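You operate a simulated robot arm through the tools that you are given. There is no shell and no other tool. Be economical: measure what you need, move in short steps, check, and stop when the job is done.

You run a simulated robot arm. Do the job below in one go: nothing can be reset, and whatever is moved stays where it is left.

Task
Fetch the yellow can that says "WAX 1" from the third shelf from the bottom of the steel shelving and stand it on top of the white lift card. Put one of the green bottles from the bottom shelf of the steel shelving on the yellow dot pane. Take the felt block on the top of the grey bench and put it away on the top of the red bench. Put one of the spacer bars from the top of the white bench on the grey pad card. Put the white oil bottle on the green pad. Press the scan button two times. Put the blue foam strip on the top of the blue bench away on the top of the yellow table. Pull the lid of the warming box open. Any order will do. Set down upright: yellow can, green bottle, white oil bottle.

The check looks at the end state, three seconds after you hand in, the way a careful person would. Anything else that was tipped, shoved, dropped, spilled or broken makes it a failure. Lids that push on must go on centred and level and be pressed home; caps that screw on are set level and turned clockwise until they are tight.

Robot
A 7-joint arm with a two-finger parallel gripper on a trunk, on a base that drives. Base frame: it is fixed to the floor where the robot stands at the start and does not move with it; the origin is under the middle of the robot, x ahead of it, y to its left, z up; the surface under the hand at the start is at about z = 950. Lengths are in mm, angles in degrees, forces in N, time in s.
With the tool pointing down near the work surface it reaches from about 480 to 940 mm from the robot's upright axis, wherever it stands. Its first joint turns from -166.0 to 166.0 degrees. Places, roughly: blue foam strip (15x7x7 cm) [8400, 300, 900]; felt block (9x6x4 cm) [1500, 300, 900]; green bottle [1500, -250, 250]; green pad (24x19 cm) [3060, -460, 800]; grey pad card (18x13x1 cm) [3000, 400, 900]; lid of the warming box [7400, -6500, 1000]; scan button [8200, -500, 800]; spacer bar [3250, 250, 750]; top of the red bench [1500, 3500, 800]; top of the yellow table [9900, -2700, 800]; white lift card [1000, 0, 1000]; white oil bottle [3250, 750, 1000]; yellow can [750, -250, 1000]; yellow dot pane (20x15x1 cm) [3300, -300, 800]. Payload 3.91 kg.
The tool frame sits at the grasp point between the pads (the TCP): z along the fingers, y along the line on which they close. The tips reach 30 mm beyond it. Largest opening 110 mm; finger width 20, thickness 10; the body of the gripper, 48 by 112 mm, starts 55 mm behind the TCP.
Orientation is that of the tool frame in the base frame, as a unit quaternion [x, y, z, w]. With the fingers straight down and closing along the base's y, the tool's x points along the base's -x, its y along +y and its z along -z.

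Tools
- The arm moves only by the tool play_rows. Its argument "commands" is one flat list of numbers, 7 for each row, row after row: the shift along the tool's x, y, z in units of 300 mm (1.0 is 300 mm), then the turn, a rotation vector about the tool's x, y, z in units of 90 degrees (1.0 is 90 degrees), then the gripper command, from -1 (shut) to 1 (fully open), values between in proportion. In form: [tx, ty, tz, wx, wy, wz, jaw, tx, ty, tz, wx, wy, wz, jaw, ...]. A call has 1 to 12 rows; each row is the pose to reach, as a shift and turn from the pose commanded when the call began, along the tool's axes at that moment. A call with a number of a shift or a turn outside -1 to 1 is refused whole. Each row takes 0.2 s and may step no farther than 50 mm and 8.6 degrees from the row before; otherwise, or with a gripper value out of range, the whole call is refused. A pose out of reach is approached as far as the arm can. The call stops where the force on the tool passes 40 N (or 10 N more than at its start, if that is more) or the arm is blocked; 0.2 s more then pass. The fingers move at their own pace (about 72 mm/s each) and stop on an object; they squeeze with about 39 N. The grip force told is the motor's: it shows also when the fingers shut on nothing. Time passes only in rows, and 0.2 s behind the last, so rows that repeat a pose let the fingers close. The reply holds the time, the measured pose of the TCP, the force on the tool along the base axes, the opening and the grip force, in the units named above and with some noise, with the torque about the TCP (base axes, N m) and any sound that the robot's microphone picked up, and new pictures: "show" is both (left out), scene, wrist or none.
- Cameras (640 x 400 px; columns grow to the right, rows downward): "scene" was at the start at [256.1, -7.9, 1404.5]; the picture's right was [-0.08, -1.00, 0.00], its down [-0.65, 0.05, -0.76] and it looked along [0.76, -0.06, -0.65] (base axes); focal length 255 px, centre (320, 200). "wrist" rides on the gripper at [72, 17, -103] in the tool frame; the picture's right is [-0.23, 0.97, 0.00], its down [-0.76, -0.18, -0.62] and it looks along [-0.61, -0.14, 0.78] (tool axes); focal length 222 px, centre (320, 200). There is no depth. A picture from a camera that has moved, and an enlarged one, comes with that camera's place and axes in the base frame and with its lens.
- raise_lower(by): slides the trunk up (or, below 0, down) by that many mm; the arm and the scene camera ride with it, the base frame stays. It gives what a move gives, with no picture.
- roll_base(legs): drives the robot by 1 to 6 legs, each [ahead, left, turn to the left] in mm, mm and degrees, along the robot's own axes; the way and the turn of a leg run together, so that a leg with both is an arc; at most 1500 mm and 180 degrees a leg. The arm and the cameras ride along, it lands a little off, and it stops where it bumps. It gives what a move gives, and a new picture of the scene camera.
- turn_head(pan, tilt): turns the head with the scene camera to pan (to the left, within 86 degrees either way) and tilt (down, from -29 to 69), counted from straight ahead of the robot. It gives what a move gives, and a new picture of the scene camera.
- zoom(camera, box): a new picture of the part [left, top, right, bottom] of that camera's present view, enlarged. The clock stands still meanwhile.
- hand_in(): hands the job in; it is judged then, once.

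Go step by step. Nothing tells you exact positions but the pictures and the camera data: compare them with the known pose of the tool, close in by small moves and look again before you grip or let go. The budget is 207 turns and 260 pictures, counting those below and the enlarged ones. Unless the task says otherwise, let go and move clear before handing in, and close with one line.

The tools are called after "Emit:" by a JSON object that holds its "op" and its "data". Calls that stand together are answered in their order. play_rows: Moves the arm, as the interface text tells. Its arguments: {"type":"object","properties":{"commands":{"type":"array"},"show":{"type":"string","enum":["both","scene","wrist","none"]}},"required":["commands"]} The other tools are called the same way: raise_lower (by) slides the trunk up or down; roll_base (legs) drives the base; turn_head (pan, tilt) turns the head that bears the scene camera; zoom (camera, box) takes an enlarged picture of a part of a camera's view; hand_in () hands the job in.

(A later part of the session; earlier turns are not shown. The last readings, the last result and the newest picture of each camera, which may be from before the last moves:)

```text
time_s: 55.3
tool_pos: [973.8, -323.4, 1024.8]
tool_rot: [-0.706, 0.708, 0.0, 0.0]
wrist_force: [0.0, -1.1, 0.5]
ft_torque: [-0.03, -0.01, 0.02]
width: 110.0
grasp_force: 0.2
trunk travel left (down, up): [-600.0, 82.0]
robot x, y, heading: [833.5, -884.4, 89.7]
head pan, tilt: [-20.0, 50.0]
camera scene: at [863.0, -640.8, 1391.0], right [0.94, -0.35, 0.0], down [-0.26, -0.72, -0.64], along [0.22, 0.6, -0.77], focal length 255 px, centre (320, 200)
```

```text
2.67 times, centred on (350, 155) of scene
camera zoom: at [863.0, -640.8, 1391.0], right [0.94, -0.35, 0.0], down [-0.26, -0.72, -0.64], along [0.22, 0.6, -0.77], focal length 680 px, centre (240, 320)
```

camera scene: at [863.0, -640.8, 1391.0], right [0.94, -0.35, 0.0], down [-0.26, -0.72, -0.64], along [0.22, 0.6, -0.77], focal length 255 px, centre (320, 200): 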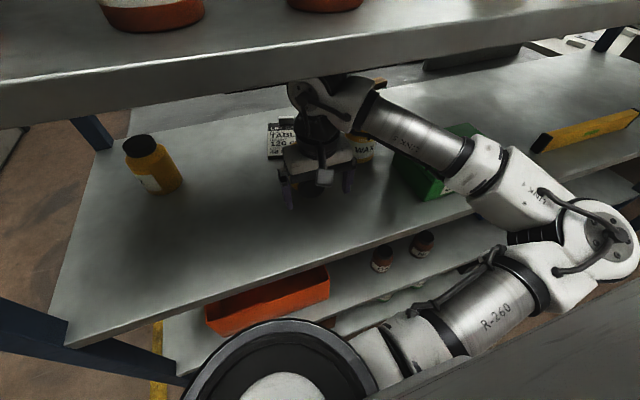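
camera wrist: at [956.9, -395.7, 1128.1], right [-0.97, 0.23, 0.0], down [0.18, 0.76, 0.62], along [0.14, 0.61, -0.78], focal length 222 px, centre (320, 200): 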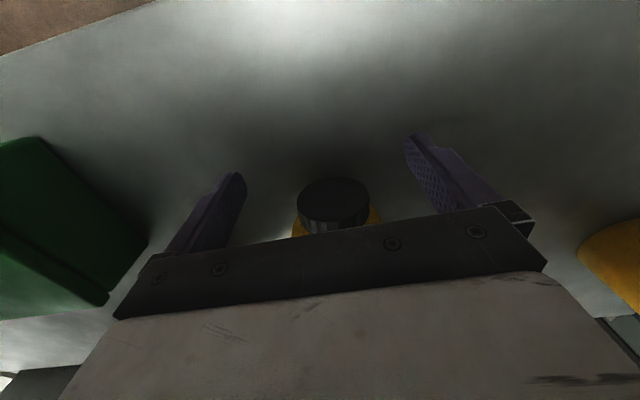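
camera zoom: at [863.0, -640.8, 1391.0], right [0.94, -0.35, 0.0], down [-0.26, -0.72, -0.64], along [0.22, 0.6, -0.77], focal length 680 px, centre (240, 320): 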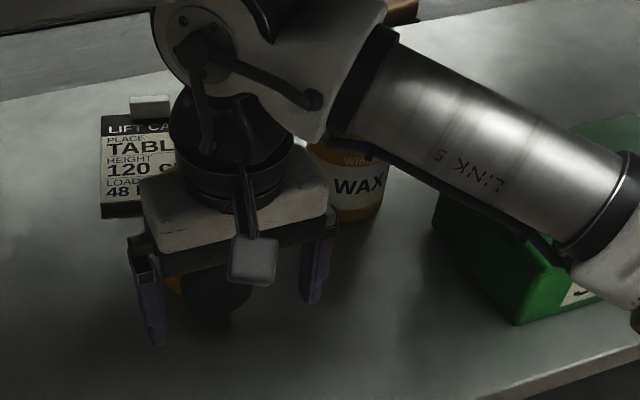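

The can tipped over: my release row pushed 3.6 mm lower and the palm dragged the cap. It lies on the shelf with the cap toward me. I'll move the hand clear to the left to see it.

Emit:
{"op": "play_rows", "data": {"commands": [0.13, 0, -0.03, 0, 0, 0, 1, 0.2, 0.1, -0.03, 0, 0, 0, 1, 0.2, 0.25, -0.03, 0, 0, 0, 1, 0.2, 0.4, -0.03, 0, 0, 0, 1, 0.2, 0.55, -0.03, 0, 0, 0, 1, 0.2, 0.7, -0.03, 0, 0, 0, 1], "show": "scene"}}

Emit:
{"op": "zoom", "data": {"camera": "scene", "box": [230, 80, 470, 230]}}

```text
time_s: 56.7
tool_pos: [765.3, -384.4, 1036.2]
tool_rot: [-0.705, 0.709, 0.001, 0.0]
wrist_force: [-0.4, -0.4, 0.7]
ft_torque: [0.02, -0.03, -0.01]
width: 110.0
grasp_force: 0.0
trunk travel left (down, up): [-600.0, 82.0]
robot x, y, heading: [836.3, -885.7, 89.7]
head pan, tilt: [-20.0, 50.0]
camera scene: at [862.4, -640.6, 1391.0], right [0.94, -0.35, 0.0], down [-0.26, -0.72, -0.64], along [0.22, 0.6, -0.77], focal length 255 px, centre (320, 200)
```

scene: 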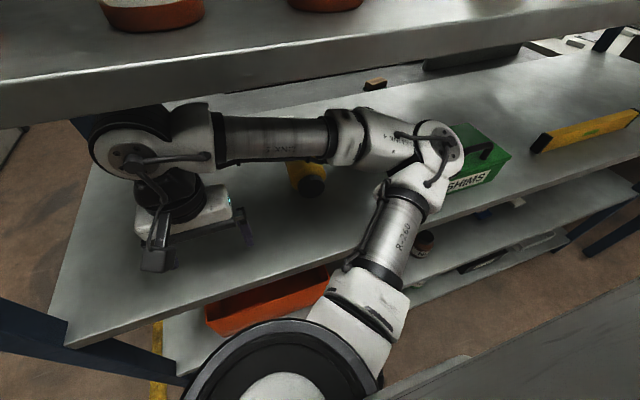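

```text
2.67 times, centred on (350, 155) of scene
camera zoom: at [862.4, -640.6, 1391.0], right [0.94, -0.35, 0.0], down [-0.26, -0.72, -0.64], along [0.22, 0.6, -0.77], focal length 680 px, centre (240, 320)
```

zoom: 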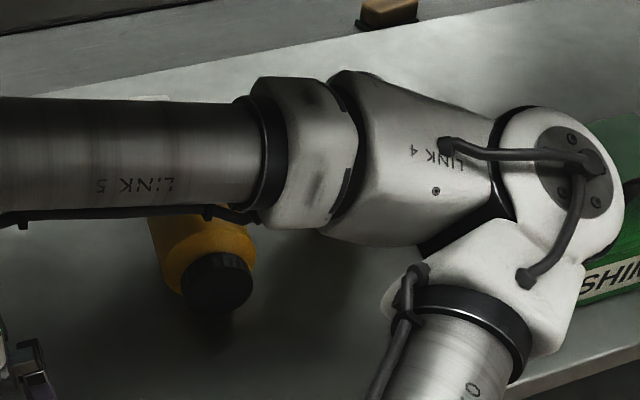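

Emit:
{"op": "play_rows", "data": {"commands": [0, -0.15, 0.02, 0, 0, 0, 1, 0, -0.3, 0.05, 0, 0, 0, 1, 0, -0.45, 0.08, 0, 0, 0, 1, 0, -0.6, 0.11, 0, 0, 0, 1, 0, -0.7, 0.14, 0, 0, 0, 1, 0, -0.7, 0.14, 0, 0, 0, 1], "show": "wrist"}}

Emit:
{"op": "zoom", "data": {"camera": "scene", "box": [230, 80, 470, 230]}}

```text
time_s: 58.1
tool_pos: [973.1, -384.8, 991.3]
tool_rot: [-0.706, 0.708, 0.001, 0.0]
wrist_force: [0.0, -0.1, -0.3]
ft_torque: [-0.01, -0.03, -0.01]
width: 109.9
grasp_force: 0.2
trunk travel left (down, up): [-600.0, 82.0]
robot x, y, heading: [833.9, -882.9, 89.7]
head pan, tilt: [-20.0, 50.0]
camera wrist: at [956.9, -456.8, 1095.4], right [-0.97, 0.23, 0.0], down [0.18, 0.76, 0.62], along [0.14, 0.61, -0.78], focal length 222 px, centre (320, 200)
```

wrist: 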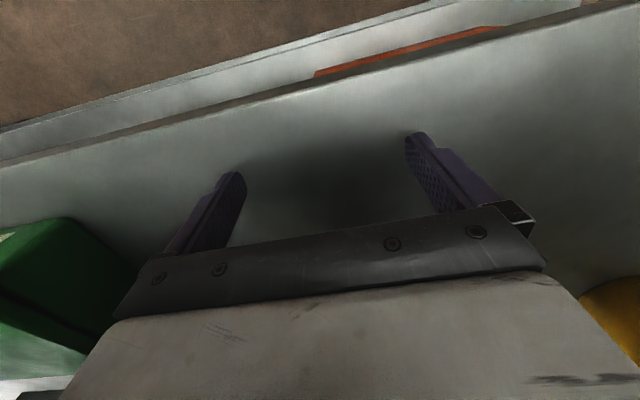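

```text
2.67 times, centred on (350, 155) of scene
camera zoom: at [863.0, -640.8, 1391.0], right [0.94, -0.35, 0.0], down [-0.27, -0.72, -0.64], along [0.22, 0.6, -0.77], focal length 680 px, centre (240, 320)
```

zoom: 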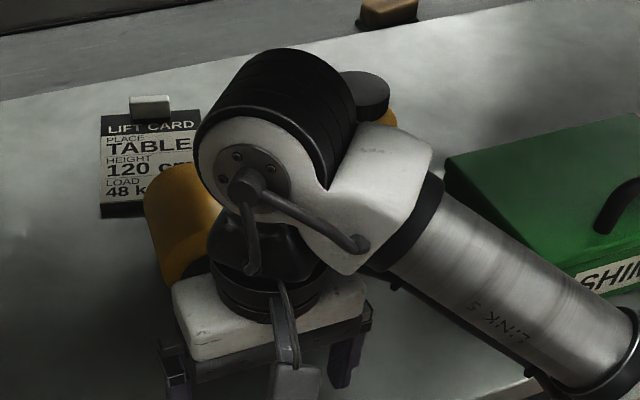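

Emit:
{"op": "play_rows", "data": {"commands": [-0.1, -0.013, 0, 0, 0, 0, 1, -0.2, -0.013, 0, 0, 0, 0, 1, -0.3, -0.013, 0, 0, 0, 0, 1, -0.3, -0.013, 0, 0, 0, 0, 1], "show": "wrist"}}

```text
time_s: 59.1
tool_pos: [978.2, -294.7, 992.5]
tool_rot: [-0.706, 0.708, 0.0, 0.0]
wrist_force: [0.4, 0.1, 0.0]
ft_torque: [-0.02, -0.01, -0.03]
width: 110.2
grasp_force: 0.0
trunk travel left (down, up): [-600.0, 82.0]
robot x, y, heading: [834.2, -882.5, 89.8]
head pan, tilt: [-20.0, 50.0]
camera wrist: at [962.1, -367.6, 1096.1], right [-0.97, 0.23, 0.0], down [0.18, 0.76, 0.62], along [0.14, 0.61, -0.78], focal length 222 px, centre (320, 200)
```

wrist: 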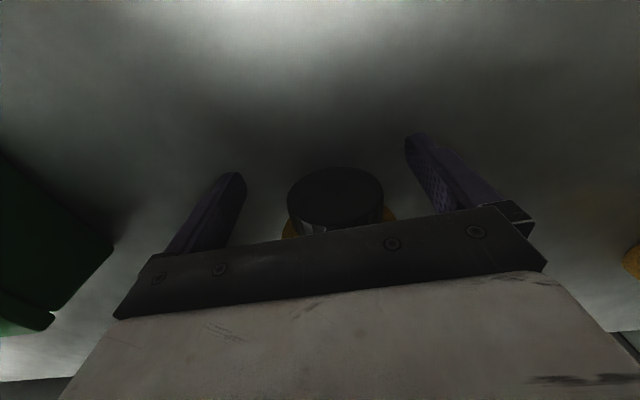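

Emit:
{"op": "play_rows", "data": {"commands": [-0.08, 0.01, 0, 0, 0, 0, 1, -0.16, 0.01, 0, 0, 0, 0, 1, -0.245, 0.01, 0, 0, 0, 0, 1, -0.245, 0.01, 0, 0, 0, 0, 1], "show": "wrist"}}

Emit:
{"op": "zoom", "data": {"camera": "scene", "box": [230, 80, 470, 230]}}

```text
time_s: 60.1
tool_pos: [977.1, -221.1, 993.2]
tool_rot: [-0.705, 0.709, 0.0, 0.0]
wrist_force: [0.0, 0.6, -0.1]
ft_torque: [-0.03, 0.01, 0.0]
width: 110.2
grasp_force: 0.0
trunk travel left (down, up): [-600.0, 82.0]
robot x, y, heading: [831.6, -884.1, 89.7]
head pan, tilt: [-20.0, 50.0]
camera wrist: at [959.6, -293.5, 1096.9], right [-0.97, 0.23, 0.0], down [0.18, 0.76, 0.62], along [0.14, 0.61, -0.78], focal length 222 px, centre (320, 200)
```

wrist: 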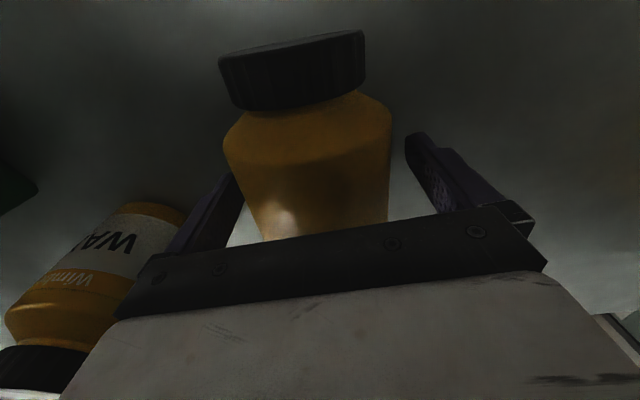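

```text
2.67 times, centred on (350, 155) of scene
camera zoom: at [863.1, -641.0, 1391.1], right [0.94, -0.35, 0.0], down [-0.27, -0.72, -0.64], along [0.22, 0.6, -0.77], focal length 680 px, centre (240, 320)
```

zoom: 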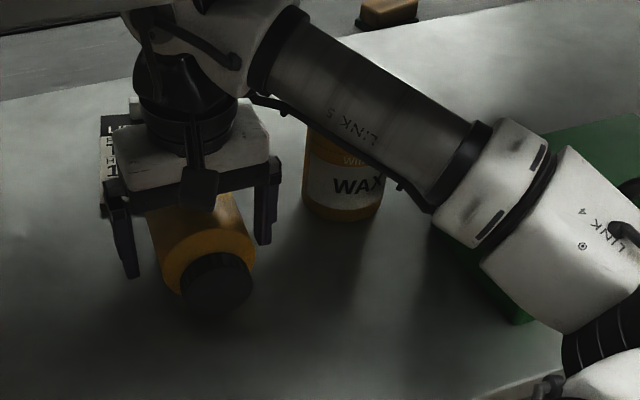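

The can lies along y and the fingers straddle it; close and lift it a little.

Emit:
{"op": "play_rows", "data": {"commands": [0, 0, 0, 0, 0, 0, -1, 0, 0, 0, 0, 0, 0, -1, 0, 0, 0, 0, 0, 0, -1, 0, 0, 0, 0, 0, 0, -1, 0, 0, -0.05, 0, 0, 0, -1, 0, 0, -0.1, 0, 0, 0, -1, 0, 0, -0.1, 0, 0, 0, -1], "show": "wrist"}}

Emit:
{"op": "zoom", "data": {"camera": "scene", "box": [230, 80, 470, 230]}}

```text
time_s: 61.7
tool_pos: [975.8, -219.4, 1023.1]
tool_rot: [-0.706, 0.708, -0.001, -0.001]
wrist_force: [1.1, -0.6, -3.5]
ft_torque: [0.0, -0.03, 0.04]
width: 80.5
grasp_force: 38.8
trunk travel left (down, up): [-600.0, 82.0]
robot x, y, heading: [834.9, -882.6, 89.4]
head pan, tilt: [-20.0, 50.0]
camera wrist: at [959.7, -291.9, 1127.3], right [-0.97, 0.23, 0.0], down [0.18, 0.76, 0.62], along [0.14, 0.61, -0.78], focal length 222 px, centre (320, 200)
```

wrist: 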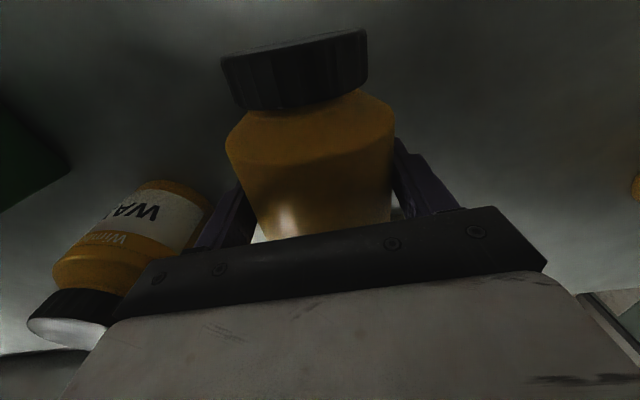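

```text
2.67 times, centred on (350, 155) of scene
camera zoom: at [863.1, -640.6, 1390.9], right [0.94, -0.35, 0.0], down [-0.27, -0.72, -0.64], along [0.22, 0.6, -0.77], focal length 680 px, centre (240, 320)
```

zoom: 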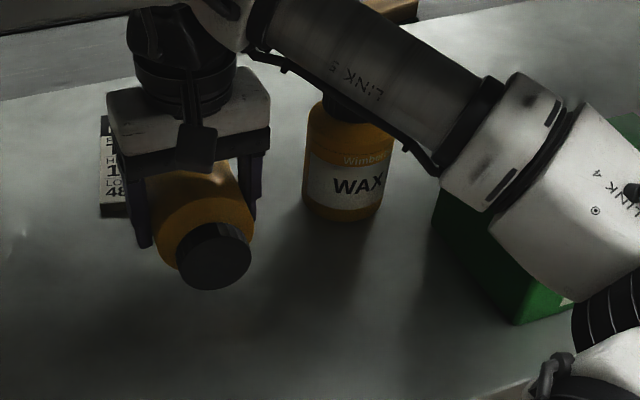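

Held. Withdraw the hand, then back the base 400 mm for room to turn the can upright.

Emit:
{"op": "play_rows", "data": {"commands": [0.15, 0, 0, 0, 0, 0, -1, 0.3, 0.05, 0, 0, 0, 0, -1, 0.42, 0.12, 0, 0, 0, 0, -1, 0.5, 0.2, 0, 0, 0, 0, -1], "show": "none"}}

Emit:
{"op": "roll_base", "data": {"legs": [[-400, 0, 0]]}}

```text
time_s: 62.7
tool_pos: [911.9, -373.2, 1024.1]
tool_rot: [-0.706, 0.708, 0.0, 0.0]
wrist_force: [0.2, -0.3, -3.3]
ft_torque: [0.02, 0.0, 0.01]
width: 80.5
grasp_force: 39.2
trunk travel left (down, up): [-600.0, 82.0]
robot x, y, heading: [833.5, -883.2, 89.8]
head pan, tilt: [-20.0, 50.0]
```

```text
time_s: 65.2
tool_pos: [908.2, -766.9, 1025.8]
tool_rot: [0.711, -0.703, -0.001, 0.0]
wrist_force: [-0.5, 0.1, -3.0]
ft_torque: [0.01, -0.03, -0.02]
width: 80.1
grasp_force: 38.9
trunk travel left (down, up): [-600.0, 82.0]
robot x, y, heading: [833.0, -1274.8, 90.6]
head pan, tilt: [-20.0, 50.0]
camera scene: at [860.7, -1035.0, 1391.1], right [0.94, -0.33, 0.0], down [-0.25, -0.72, -0.64], along [0.21, 0.61, -0.77], focal length 255 px, centre (320, 200)
```

scene: 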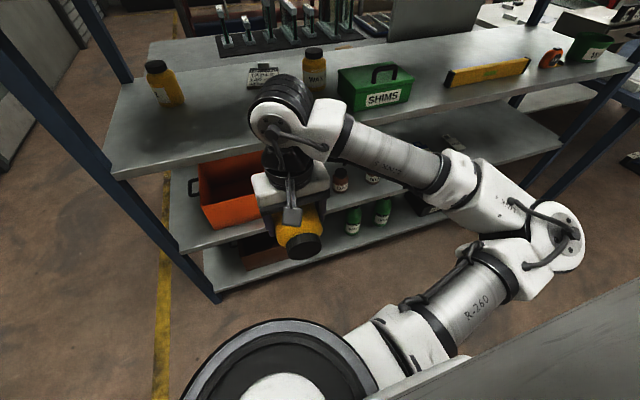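

Emit:
{"op": "play_rows", "data": {"commands": [-0.03, 0, -0.03, -0.05, 0.05, 0.05, -1, -0.06, 0, -0.06, -0.1, 0.1, 0.1, -1, -0.09, 0, -0.09, -0.15, 0.15, 0.15, -1, -0.12, 0, -0.12, -0.2, 0.2, 0.2, -1, -0.15, 0, -0.15, -0.25, 0.25, 0.25, -1, -0.18, 0, -0.18, -0.3, 0.3, 0.3, -1, -0.21, 0, -0.21, -0.35, 0.35, 0.35, -1, -0.24, 0, -0.24, -0.4, 0.4, 0.4, -1]}}

```text
time_s: 67.0
tool_pos: [905.0, -692.6, 1097.3]
tool_rot: [-0.398, 0.814, -0.003, -0.423]
wrist_force: [-0.3, -0.6, -2.6]
ft_torque: [0.03, -0.01, 0.0]
width: 80.2
grasp_force: 39.1
trunk travel left (down, up): [-600.0, 82.0]
robot x, y, heading: [832.2, -1273.6, 90.7]
head pan, tilt: [-20.0, 50.0]
camera scene: at [860.8, -1034.3, 1390.9], right [0.94, -0.33, 0.0], down [-0.25, -0.72, -0.64], along [0.21, 0.61, -0.77], focal length 255 px, centre (320, 200)
camera wrist: at [941.4, -692.1, 1219.1], right [-0.56, 0.81, 0.17], down [0.79, 0.58, -0.19], along [-0.25, 0.03, -0.97], focal length 222 px, centre (320, 200)
```

scene: 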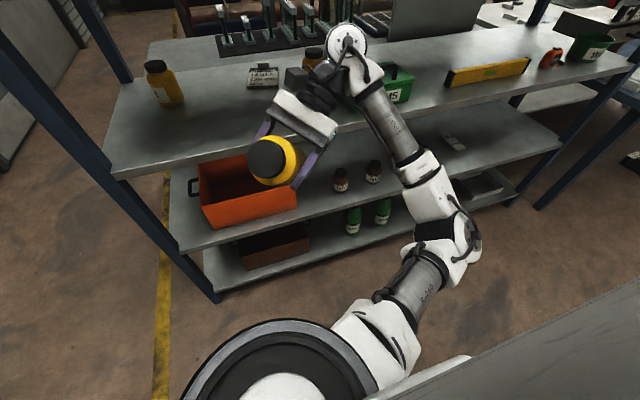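
wrist: 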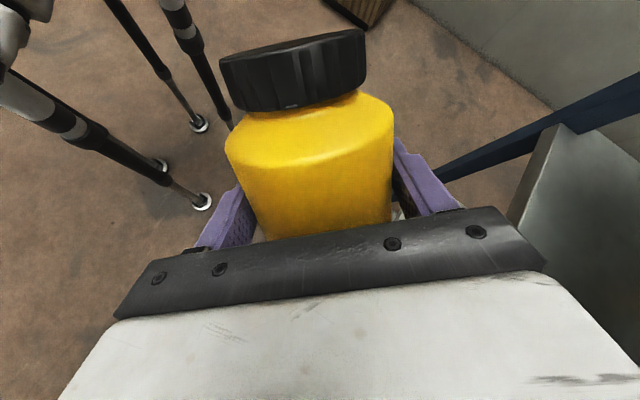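

Emit:
{"op": "play_rows", "data": {"commands": [0, 0, 0, -0.046, 0.046, 0.046, -1, 0, 0, 0, -0.092, 0.092, 0.092, -1, 0, 0, 0, -0.138, 0.138, 0.138, -1, 0, 0, 0, -0.184, 0.184, 0.184, -1, 0, 0, 0, -0.23, 0.23, 0.23, -1, 0, 0, 0, -0.276, 0.276, 0.276, -1, 0, 0, 0, -0.322, 0.322, 0.322, -1, 0, 0, 0, -0.37, 0.37, 0.37, -1, 0, 0, 0, -0.37, 0.37, 0.37, -1]}}

```text
time_s: 69.0
tool_pos: [905.9, -693.1, 1096.2]
tool_rot: [0.003, -0.707, 0.004, 0.707]
wrist_force: [-0.4, -1.0, -3.3]
ft_torque: [0.0, -0.03, 0.02]
width: 80.2
grasp_force: 39.1
trunk travel left (down, up): [-600.0, 82.0]
robot x, y, heading: [834.5, -1272.2, 90.5]
head pan, tilt: [-20.0, 50.0]
camera scene: at [860.7, -1034.5, 1391.0], right [0.94, -0.33, 0.0], down [-0.25, -0.72, -0.64], along [0.21, 0.61, -0.77], focal length 255 px, centre (320, 200)
camera wrist: at [1009.1, -674.9, 1169.2], right [-0.01, 0.97, -0.23], down [0.62, -0.17, -0.76], along [-0.78, -0.15, -0.61], focal length 222 px, centre (320, 200)
```

scene: 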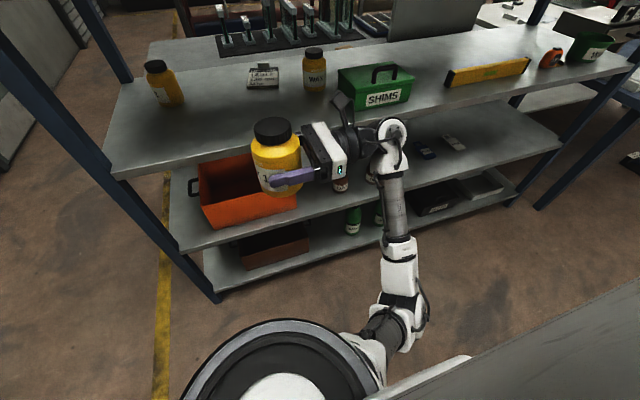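
wrist: 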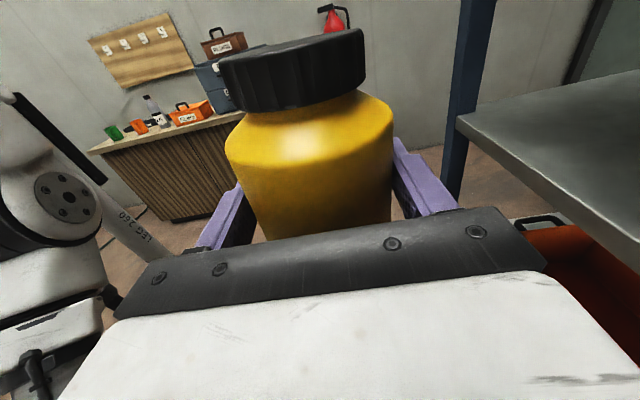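

The can is now upright in the hand. I'll turn the tool to point at the shelving so I can set it at the shelf's near edge, then regrasp from above.

Emit:
{"op": "play_rows", "data": {"commands": [0, 0, 0, -0.09, 0, 0, -1, 0, 0, 0, -0.18, 0, 0, -1, 0, 0, 0, -0.27, 0, 0, -1, 0, 0, 0, -0.36, 0, 0, -1, 0, 0, 0, -0.45, 0, 0, -1, 0, 0, 0, -0.54, 0, 0, -1, 0, 0, 0, -0.63, 0, 0, -1, 0, 0, 0, -0.72, 0, 0, -1, 0, 0, 0, -0.8, 0, 0, -1, 0, 0, 0, -0.8, 0, 0, -1]}}

```text
time_s: 71.2
tool_pos: [954.3, -641.9, 1100.2]
tool_rot: [-0.412, -0.575, -0.412, 0.575]
wrist_force: [-0.4, 0.3, -3.2]
ft_torque: [0.0, 0.0, 0.0]
width: 79.4
grasp_force: 38.8
out of reach, approached as far as the arm can: row 7, 8, 9, 10
trunk travel left (down, up): [-600.0, 82.0]
robot x, y, heading: [834.1, -1274.6, 90.5]
head pan, tilt: [-20.0, 50.0]
camera scene: at [860.7, -1034.5, 1391.0], right [0.94, -0.33, 0.0], down [-0.25, -0.72, -0.64], along [0.21, 0.61, -0.77], focal length 255 px, centre (320, 200)
camera wrist: at [1003.6, -734.6, 1172.8], right [0.92, 0.31, -0.23], down [0.03, -0.65, -0.76], along [-0.38, 0.7, -0.61], focal length 222 px, centre (320, 200)
```

scene: 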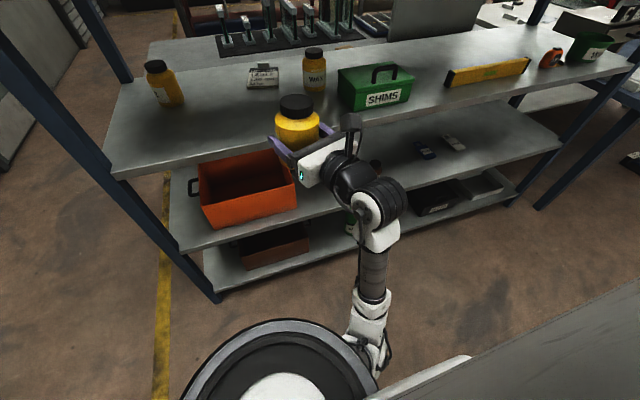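
wrist: 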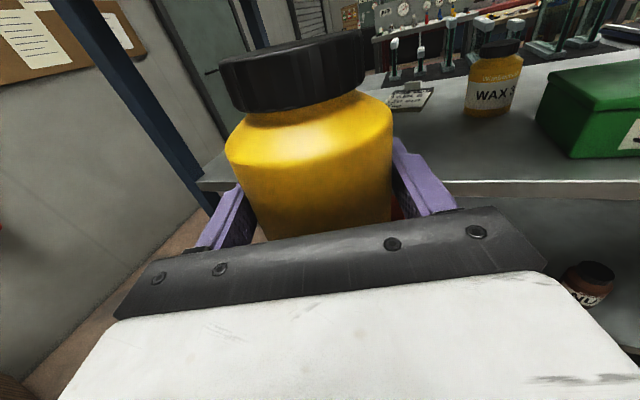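

Emit:
{"op": "roll_base", "data": {"legs": [[265, 0, 0]]}}

Emit:
{"op": "turn_head", "data": {"pan": -10, "tilt": 55}}

```text
time_s: 73.0
tool_pos: [948.3, -378.3, 1099.6]
tool_rot: [0.412, 0.575, 0.411, -0.575]
wrist_force: [0.0, 0.7, -3.1]
ft_torque: [-0.03, 0.0, -0.01]
width: 79.6
grasp_force: 38.8
trunk travel left (down, up): [-600.0, 82.0]
robot x, y, heading: [834.3, -1011.7, 90.7]
head pan, tilt: [-20.0, 50.0]
camera scene: at [856.6, -771.1, 1390.8], right [0.94, -0.33, 0.0], down [-0.25, -0.72, -0.64], along [0.21, 0.61, -0.77], focal length 255 px, centre (320, 200)
```

scene: 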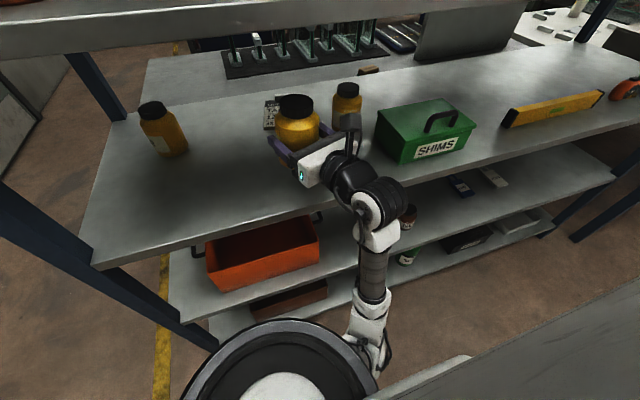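

```text
time_s: 73.8
tool_pos: [948.3, -378.9, 1099.5]
tool_rot: [0.412, 0.575, 0.412, -0.575]
wrist_force: [-0.8, -0.4, -2.6]
ft_torque: [-0.05, -0.05, -0.01]
width: 79.3
grasp_force: 39.6
trunk travel left (down, up): [-600.0, 82.0]
robot x, y, heading: [830.1, -1012.9, 91.2]
head pan, tilt: [-10.0, 55.0]
camera scene: at [842.9, -773.3, 1384.5], right [0.99, -0.16, 0.0], down [-0.13, -0.81, -0.57], along [0.09, 0.57, -0.82], focal length 255 px, centre (320, 200)
```

scene: 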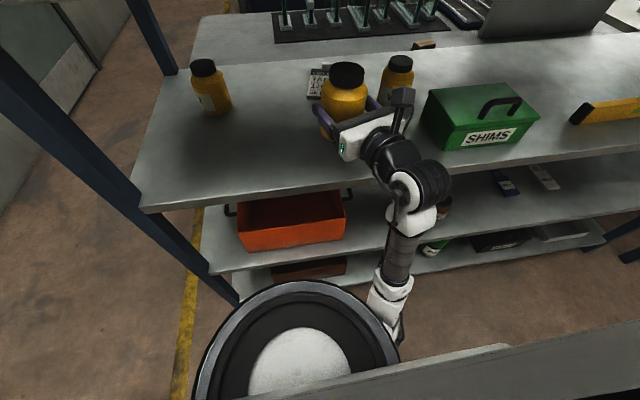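

Emit:
{"op": "play_rows", "data": {"commands": [-0.1, 0, 0, 0, 0, 0, -1, -0.2, 0, 0, 0, 0, 0, -1, -0.27, 0, 0, 0, 0, 0, -1, -0.3, 0, 0, 0, 0, 0, -1, -0.3, 0, 0, 0, 0, 0, -1], "show": "scene"}}

Emit:
{"op": "zoom", "data": {"camera": "scene", "box": [260, 50, 460, 175]}}

```text
time_s: 75.0
tool_pos: [950.8, -378.3, 1010.9]
tool_rot: [0.412, 0.575, 0.411, -0.575]
wrist_force: [-0.2, -0.1, -3.4]
ft_torque: [0.03, 0.01, 0.02]
width: 79.5
grasp_force: 38.9
trunk travel left (down, up): [-600.0, 82.0]
robot x, y, heading: [830.9, -1012.1, 91.0]
head pan, tilt: [-10.0, 55.0]
camera scene: at [842.8, -773.3, 1384.5], right [0.99, -0.16, 0.0], down [-0.13, -0.81, -0.57], along [0.09, 0.57, -0.82], focal length 255 px, centre (320, 200)
```

scene: 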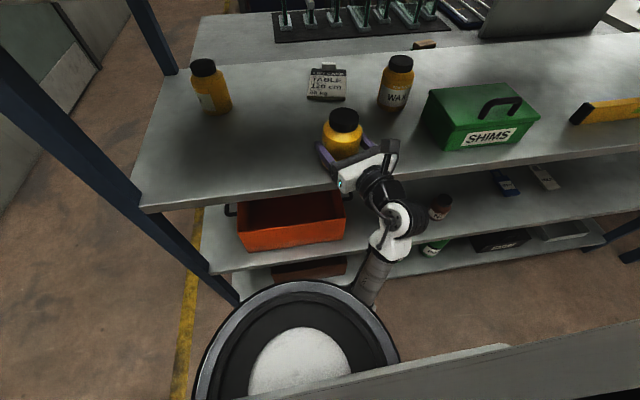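

```text
3.20 times, centred on (360, 112) of scene
camera zoom: at [842.8, -773.3, 1384.5], right [0.99, -0.16, 0.0], down [-0.13, -0.81, -0.57], along [0.09, 0.57, -0.82], focal length 816 px, centre (192, 480)
```

zoom: 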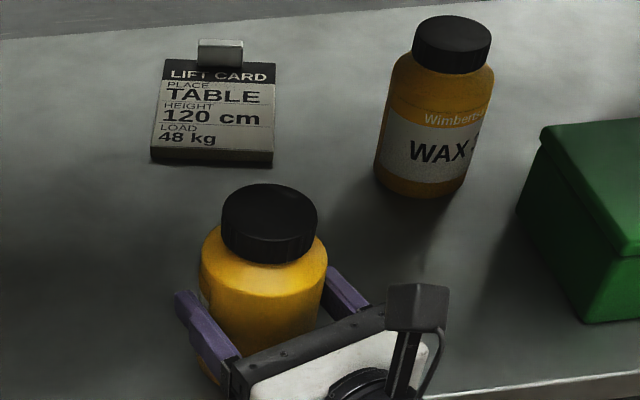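

Emit:
{"op": "play_rows", "data": {"commands": [-0.01, 0, 0, 0, 0, 0, -1, -0.02, 0, 0, 0, 0, 0, -1, -0.027, 0, 0, 0, 0, 0, -1, -0.027, 0, 0, 0, 0, 0, -1], "show": "none"}}

```text
time_s: 76.0
tool_pos: [948.2, -379.8, 1004.0]
tool_rot: [-0.41, -0.575, -0.412, 0.576]
wrist_force: [-1.7, -0.9, 3.8]
ft_torque: [0.04, -0.13, -0.01]
width: 79.1
grasp_force: 38.5
trunk travel left (down, up): [-600.0, 82.0]
robot x, y, heading: [834.7, -1014.0, 90.6]
head pan, tilt: [-10.0, 55.0]
```

Emit:
{"op": "play_rows", "data": {"commands": [-0.004, 0, 0, 0, 0, 0, -1, -0.004, 0, 0, 0, 0, 0, 1, -0.004, 0, 0, 0, 0, 0, 1, -0.002, 0, 0, 0, 0, 0, 1, -0.002, 0, 0, 0, 0, 0, 1, 0, 0, -0.12, 0, 0, 0, 1, 0, 0, -0.25, 0, 0, 0, 1, 0, 0, -0.4, 0, 0, 0, 1, 0, 0, -0.4, 0, 0, 0, 1]}}

Emit:
{"op": "zoom", "data": {"camera": "scene", "box": [260, 50, 460, 175]}}

```text
time_s: 78.0
tool_pos: [1005.0, -486.3, 997.3]
tool_rot: [-0.411, -0.575, -0.411, 0.576]
wrist_force: [-0.7, 1.4, -0.5]
ft_torque: [0.0, -0.01, 0.02]
width: 110.0
grasp_force: 0.0
out of reach, approached as far as the arm can: row 7, 8, 9
trunk travel left (down, up): [-600.0, 82.0]
robot x, y, heading: [832.2, -1009.9, 91.0]
head pan, tilt: [-10.0, 55.0]
camera scene: at [842.8, -773.5, 1384.5], right [0.99, -0.16, 0.0], down [-0.13, -0.81, -0.57], along [0.09, 0.57, -0.82], focal length 255 px, centre (320, 200)
camera wrist: at [1054.0, -578.5, 1070.8], right [0.92, 0.32, -0.23], down [0.03, -0.65, -0.76], along [-0.39, 0.69, -0.61], focal length 222 px, centre (320, 200)
```

scene: 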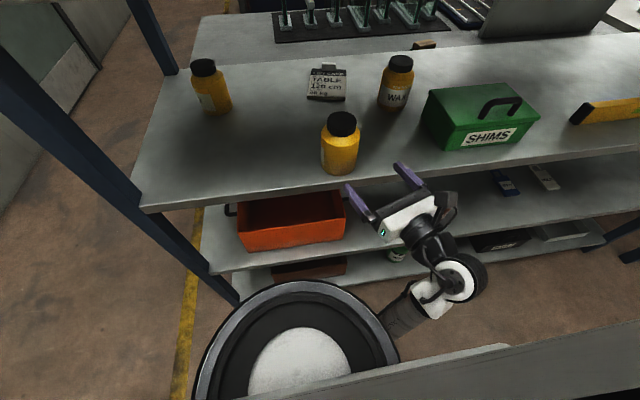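
wrist: 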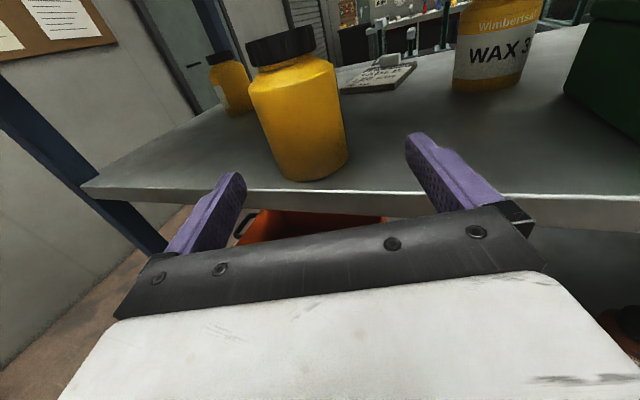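

```text
3.20 times, centred on (360, 112) of scene
camera zoom: at [842.8, -773.5, 1384.5], right [0.99, -0.16, 0.0], down [-0.13, -0.81, -0.57], along [0.09, 0.57, -0.82], focal length 816 px, centre (192, 480)
```

zoom: 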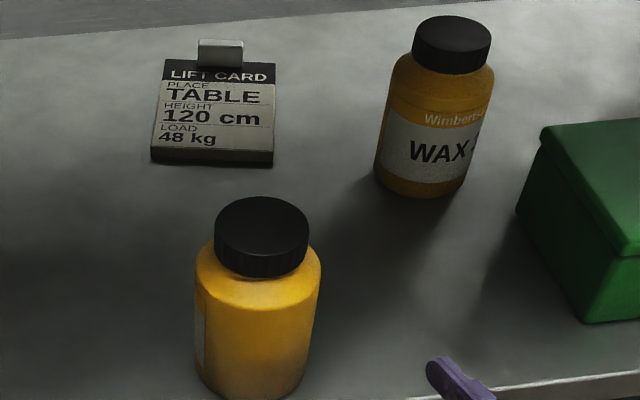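

The can stands upright near the edge. I'll back off and turn the hand back to pointing down to regrasp it from above, staying well clear of the cap this time.

Emit:
{"op": "roll_base", "data": {"legs": [[-300, 0, 0]]}}

Emit:
{"op": "play_rows", "data": {"commands": [0.04, 0, 0.1, 0.09, 0, 0, 1, 0.08, 0, 0.2, 0.18, 0, 0, 1, 0.12, 0, 0.3, 0.27, 0, 0, 1, 0.16, 0, 0.4, 0.36, 0, 0, 1, 0.2, 0, 0.4, 0.45, 0, 0, 1, 0.24, 0, 0.4, 0.54, 0, 0, 1, 0.28, 0, 0.4, 0.63, 0, 0, 1, 0.32, 0, 0.4, 0.72, 0, 0, 1, 0.33, 0, 0.4, 0.795, 0, 0, 1, 0.33, 0, 0.4, 0.795, 0, 0, 1], "show": "none"}}

```text
time_s: 80.0
tool_pos: [1008.5, -795.3, 997.4]
tool_rot: [0.412, 0.575, 0.412, -0.574]
wrist_force: [-0.6, 0.5, -0.5]
ft_torque: [-0.01, -0.01, 0.04]
width: 110.3
grasp_force: 0.1
trunk travel left (down, up): [-600.0, 82.0]
robot x, y, heading: [834.6, -1322.2, 90.6]
head pan, tilt: [-10.0, 55.0]
camera scene: at [847.3, -1083.1, 1384.7], right [0.99, -0.16, 0.0], down [-0.13, -0.81, -0.57], along [0.09, 0.57, -0.82], focal length 255 px, centre (320, 200)
```

scene: 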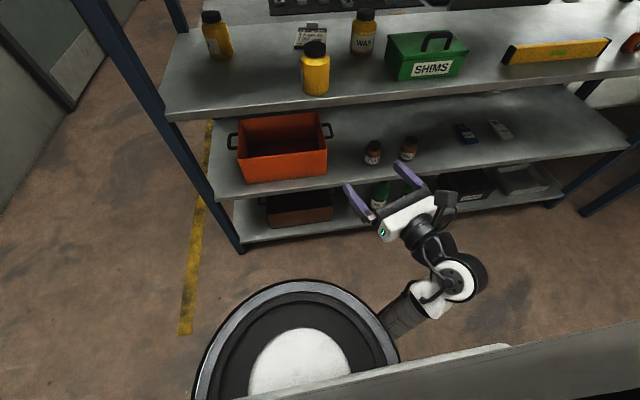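

```text
time_s: 82.2
tool_pos: [971.0, -680.3, 1097.2]
tool_rot: [0.003, -0.707, 0.003, 0.707]
wrist_force: [0.3, 0.9, 0.5]
ft_torque: [0.02, 0.0, 0.0]
width: 110.1
grasp_force: 0.1
trunk travel left (down, up): [-600.0, 82.0]
robot x, y, heading: [836.4, -1321.6, 90.8]
head pan, tilt: [-10.0, 55.0]
```

Emit:
{"op": "play_rows", "data": {"commands": [0, 0, 0.02, 0.05, -0.05, -0.05, 1, 0, 0, 0.04, 0.1, -0.1, -0.1, 1, 0, 0, 0.06, 0.15, -0.15, -0.15, 1, 0, 0, 0.08, 0.2, -0.2, -0.2, 1, 0, 0, 0.1, 0.25, -0.25, -0.25, 1, 0, 0, 0.12, 0.3, -0.3, -0.3, 1, 0, 0, 0.14, 0.35, -0.35, -0.35, 1, 0, 0, 0.16, 0.4, -0.4, -0.4, 1, 0, 0, 0.16, 0.45, -0.45, -0.45, 1, 0, 0, 0.16, 0.5, -0.5, -0.5, 1, 0, 0, 0.16, 0.55, -0.55, -0.55, 1, 0, 0, 0.16, 0.6, -0.6, -0.6, 1], "show": "none"}}

Emit:
{"op": "play_rows", "data": {"commands": [0, 0, 0, 0.05, -0.05, -0.05, 1, 0, 0, 0, 0.1, -0.1, -0.1, 1, 0, 0, 0, 0.14, -0.14, -0.14, 1, 0, 0, 0, 0.1698, -0.1698, -0.1698, 1, 0, 0, 0, 0.1698, -0.1698, -0.1698, 1]}}

```text
time_s: 84.8
tool_pos: [922.7, -681.5, 1097.1]
tool_rot: [-0.598, 0.78, 0.0, -0.186]
wrist_force: [0.2, 0.6, -0.3]
ft_torque: [-0.01, 0.0, 0.02]
width: 110.2
grasp_force: 0.1
trunk travel left (down, up): [-600.0, 82.0]
robot x, y, heading: [837.2, -1320.7, 90.7]
head pan, tilt: [-10.0, 55.0]
```

```text
time_s: 86.0
tool_pos: [923.6, -681.5, 1095.9]
tool_rot: [0.711, -0.704, 0.0, 0.0]
wrist_force: [0.1, 0.6, 1.2]
ft_torque: [0.01, -0.02, 0.0]
width: 110.0
grasp_force: 0.0
trunk travel left (down, up): [-600.0, 82.0]
robot x, y, heading: [834.3, -1320.5, 90.3]
head pan, tilt: [-10.0, 55.0]
camera scene: at [847.3, -1082.6, 1384.5], right [0.99, -0.16, 0.0], down [-0.13, -0.81, -0.57], along [0.09, 0.57, -0.82], focal length 255 px, centre (320, 200)
camera wrist: at [906.9, -754.8, 1199.9], right [-0.98, 0.22, 0.0], down [0.17, 0.76, 0.62], along [0.14, 0.61, -0.78], focal length 222 px, centre (320, 200)
```

scene: 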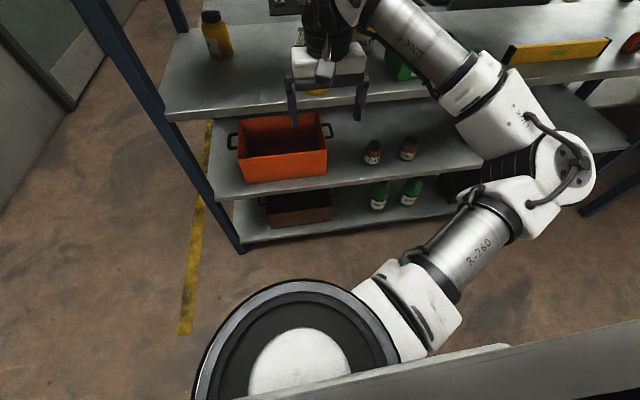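
wrist: 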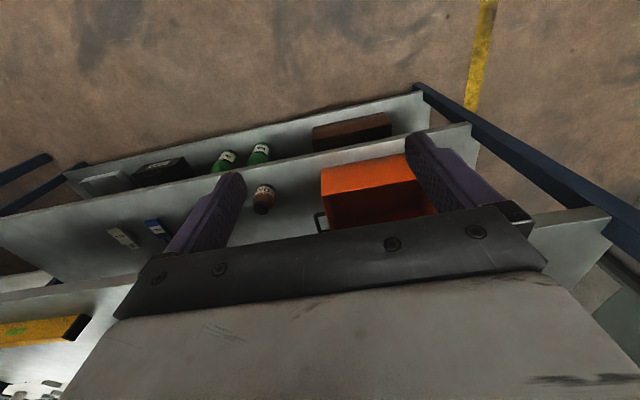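

Emit:
{"op": "play_rows", "data": {"commands": [0, -0.04, 0.1, 0, 0, 0, 1, 0, -0.08, 0.2, 0, 0, 0, 1, 0, -0.08, 0.233, 0, 0, 0, 1, 0, -0.08, 0.233, 0, 0, 0, 1], "show": "none"}}

Emit:
{"op": "roll_base", "data": {"legs": [[200, 0, -0.5]]}}

Emit:
{"op": "play_rows", "data": {"commands": [0, 0, 0, 0, 0, 0, 1], "show": "wrist"}}

```text
time_s: 87.0
tool_pos: [946.3, -683.8, 1027.7]
tool_rot: [0.71, -0.704, 0.0, 0.0]
wrist_force: [-0.1, -0.1, -0.1]
ft_torque: [-0.02, 0.03, 0.02]
width: 110.0
grasp_force: 0.0
trunk travel left (down, up): [-600.0, 82.0]
robot x, y, heading: [837.8, -1323.4, 90.8]
head pan, tilt: [-10.0, 55.0]
```

```text
time_s: 88.6
tool_pos: [946.6, -483.1, 1026.9]
tool_rot: [0.708, -0.706, 0.002, 0.001]
wrist_force: [0.3, 0.8, 0.4]
ft_torque: [0.01, -0.05, 0.0]
width: 110.0
grasp_force: 0.0
trunk travel left (down, up): [-600.0, 82.0]
robot x, y, heading: [833.2, -1121.5, 90.1]
head pan, tilt: [-10.0, 55.0]
camera scene: at [845.8, -881.0, 1384.3], right [0.99, -0.16, 0.0], down [-0.13, -0.81, -0.57], along [0.09, 0.57, -0.82], focal length 255 px, centre (320, 200)
```

scene: 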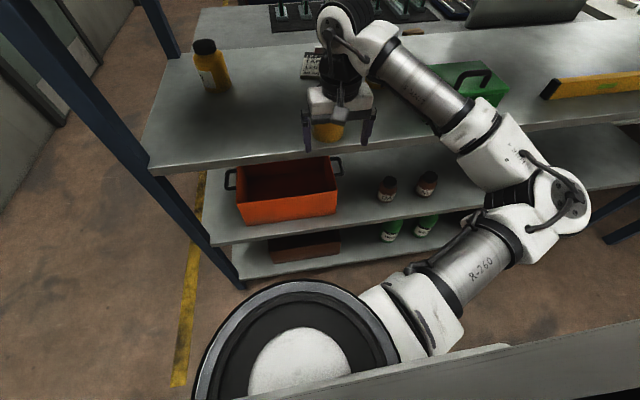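

```text
time_s: 89.0
tool_pos: [946.5, -482.3, 1027.6]
tool_rot: [0.709, -0.705, 0.001, 0.0]
wrist_force: [0.4, -0.7, 0.0]
ft_torque: [-0.01, 0.02, -0.02]
width: 110.0
grasp_force: 0.1
trunk travel left (down, up): [-600.0, 82.0]
robot x, y, heading: [832.3, -1124.4, 90.7]
head pan, tilt: [-10.0, 55.0]
camera wrist: at [929.5, -555.0, 1131.8], right [-0.97, 0.22, 0.0], down [0.17, 0.76, 0.62], along [0.14, 0.61, -0.78], focal length 222 px, centre (320, 200)
```

wrist: 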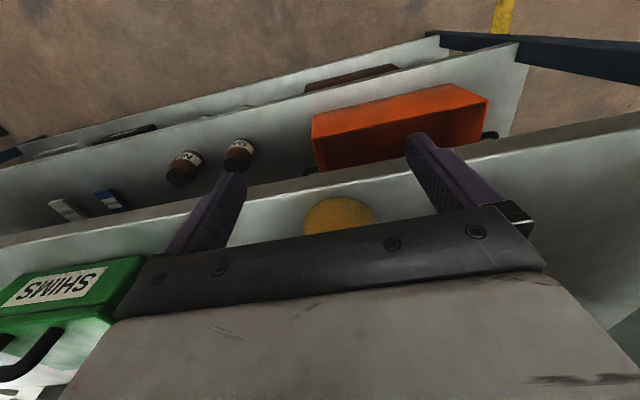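

Emit:
{"op": "play_rows", "data": {"commands": [-0.12, 0.008, 0, 0, 0, 0, 1, -0.24, 0.008, 0, 0, 0, 0, 1, -0.357, 0.008, 0, 0, 0, 0, 1, -0.357, 0.008, 0, 0, 0, 0, 1]}}

Emit:
{"op": "zoom", "data": {"camera": "scene", "box": [250, 50, 450, 175]}}

```text
time_s: 90.0
tool_pos: [942.7, -373.2, 1027.0]
tool_rot: [0.709, -0.706, 0.0, 0.001]
wrist_force: [1.0, -0.2, -0.6]
ft_torque: [-0.01, 0.01, -0.02]
width: 110.1
grasp_force: 0.2
trunk travel left (down, up): [-600.0, 82.0]
robot x, y, heading: [835.0, -1122.2, 90.7]
head pan, tilt: [-10.0, 55.0]
camera scene: at [845.9, -882.0, 1384.6], right [0.99, -0.16, 0.0], down [-0.13, -0.81, -0.57], along [0.09, 0.57, -0.82], focal length 255 px, centre (320, 200)
camera wrist: at [926.6, -445.4, 1131.9], right [-0.97, 0.22, 0.0], down [0.17, 0.76, 0.62], along [0.14, 0.61, -0.78], focal length 222 px, centre (320, 200)
```

scene: 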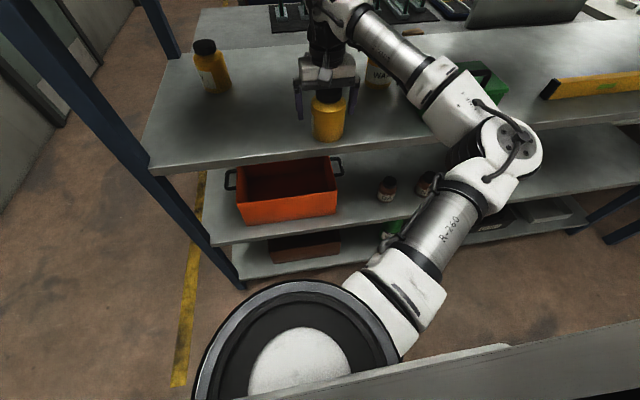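
wrist: 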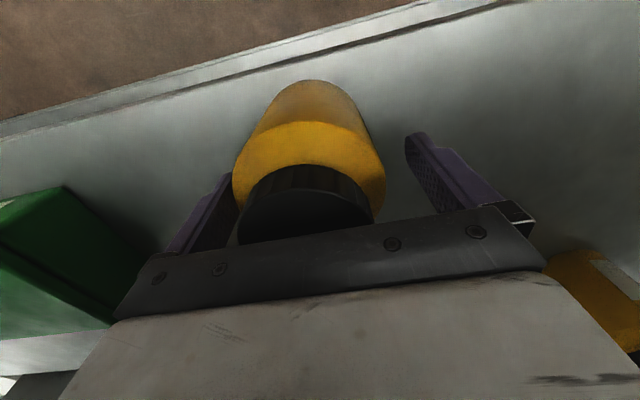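

```text
3.20 times, centred on (350, 112) of scene
camera zoom: at [845.9, -882.0, 1384.6], right [0.99, -0.16, 0.0], down [-0.13, -0.81, -0.57], along [0.09, 0.57, -0.82], focal length 816 px, centre (224, 480)
```

zoom: 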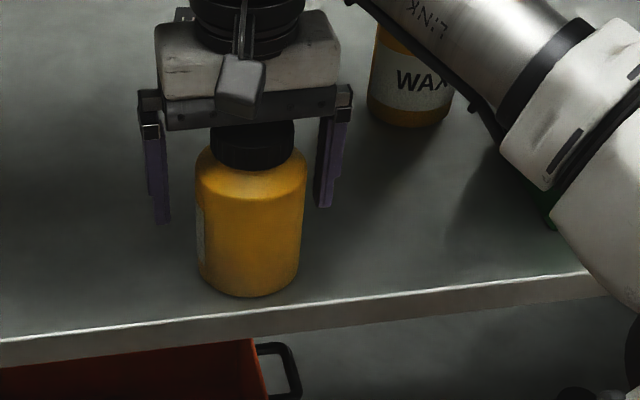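

Emit:
{"op": "play_rows", "data": {"commands": [0.027, -0.03, 0, 0, 0, 0, 1, 0.027, -0.03, 0, 0, 0, 0, -1, 0.027, -0.03, 0, 0, 0, 0, -1, 0.027, -0.03, 0, 0, 0, 0, -1, 0.027, -0.03, 0, 0, 0, 0, -1, 0.027, -0.03, -0.027, 0, 0, 0, -1, 0.027, -0.03, -0.05, 0, 0, 0, -1, 0.027, -0.03, -0.05, 0, 0, 0, -1]}}

Emit:
{"op": "zoom", "data": {"camera": "scene", "box": [250, 50, 450, 175]}}

```text
time_s: 91.8
tool_pos: [950.9, -381.1, 1043.5]
tool_rot: [0.709, -0.705, -0.001, 0.0]
wrist_force: [0.4, 0.3, -2.9]
ft_torque: [-0.02, 0.0, -0.01]
width: 78.1
grasp_force: 39.0
trunk travel left (down, up): [-600.0, 82.0]
robot x, y, heading: [833.9, -1123.7, 90.5]
head pan, tilt: [-10.0, 55.0]
camera scene: at [845.9, -881.5, 1384.4], right [0.99, -0.16, 0.0], down [-0.13, -0.81, -0.57], along [0.09, 0.57, -0.82], focal length 255 px, centre (320, 200)
camera wrist: at [935.5, -453.5, 1147.3], right [-0.97, 0.22, 0.0], down [0.17, 0.76, 0.62], along [0.14, 0.61, -0.78], focal length 222 px, centre (320, 200)
```

scene: 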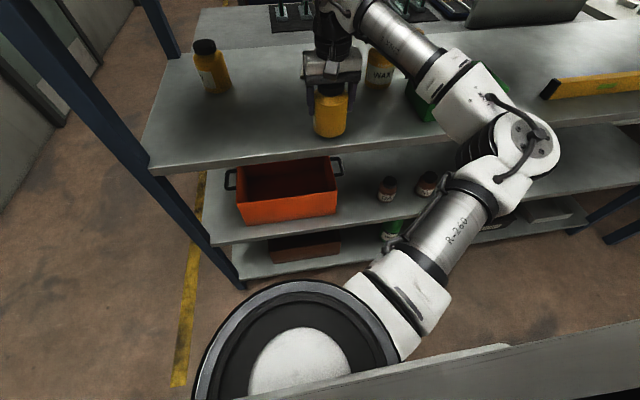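
wrist: 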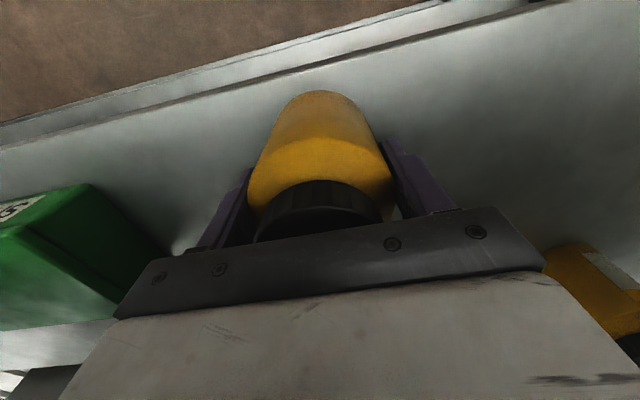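

```text
3.20 times, centred on (350, 112) of scene
camera zoom: at [845.9, -881.5, 1384.4], right [0.99, -0.16, 0.0], down [-0.13, -0.81, -0.57], along [0.09, 0.57, -0.82], focal length 816 px, centre (224, 480)
```

zoom: 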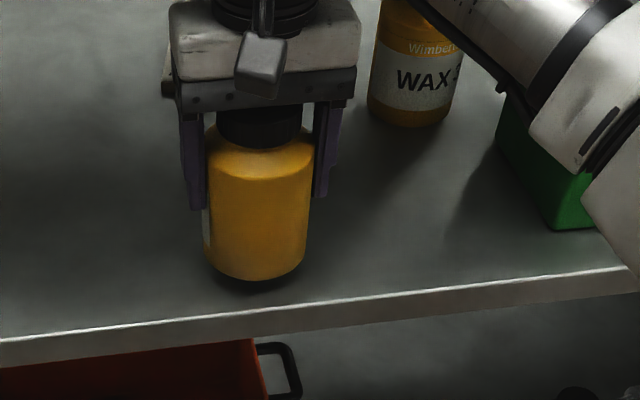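

Emit:
{"op": "roll_base", "data": {"legs": [[210, 0, -0.5]]}}

Emit:
{"op": "turn_head", "data": {"pan": 12, "tilt": 42}}

```text
time_s: 93.5
tool_pos: [957.6, -172.1, 1043.0]
tool_rot: [-0.705, 0.709, 0.0, 0.0]
wrist_force: [0.5, 1.1, -2.5]
ft_torque: [-0.03, 0.01, -0.03]
width: 77.6
grasp_force: 39.1
trunk travel left (down, up): [-600.0, 82.0]
robot x, y, heading: [837.1, -915.9, 90.2]
head pan, tilt: [-10.0, 55.0]
camera scene: at [847.0, -672.3, 1384.2], right [0.98, -0.17, 0.0], down [-0.14, -0.81, -0.57], along [0.1, 0.56, -0.82], focal length 255 px, centre (320, 200)
```

scene: 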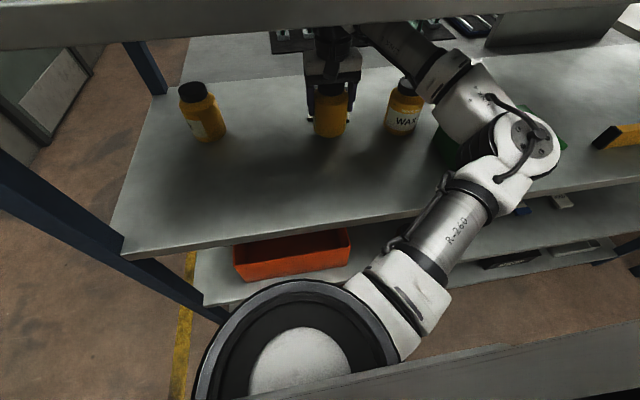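

```text
time_s: 94.3
tool_pos: [957.1, -172.4, 1044.0]
tool_rot: [-0.705, 0.709, 0.0, 0.0]
wrist_force: [-0.1, -0.1, -3.2]
ft_torque: [0.0, 0.02, 0.01]
width: 77.7
grasp_force: 39.2
trunk travel left (down, up): [-600.0, 82.0]
robot x, y, heading: [829.1, -914.2, 89.8]
head pan, tilt: [12.0, 42.0]
camera scene: at [817.1, -662.3, 1402.1], right [0.98, 0.21, 0.0], down [0.14, -0.66, -0.74], along [-0.15, 0.73, -0.67], focal length 255 px, centre (320, 200)
```

scene: 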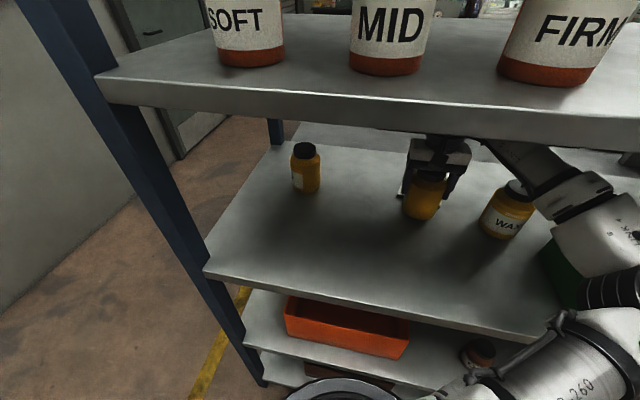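

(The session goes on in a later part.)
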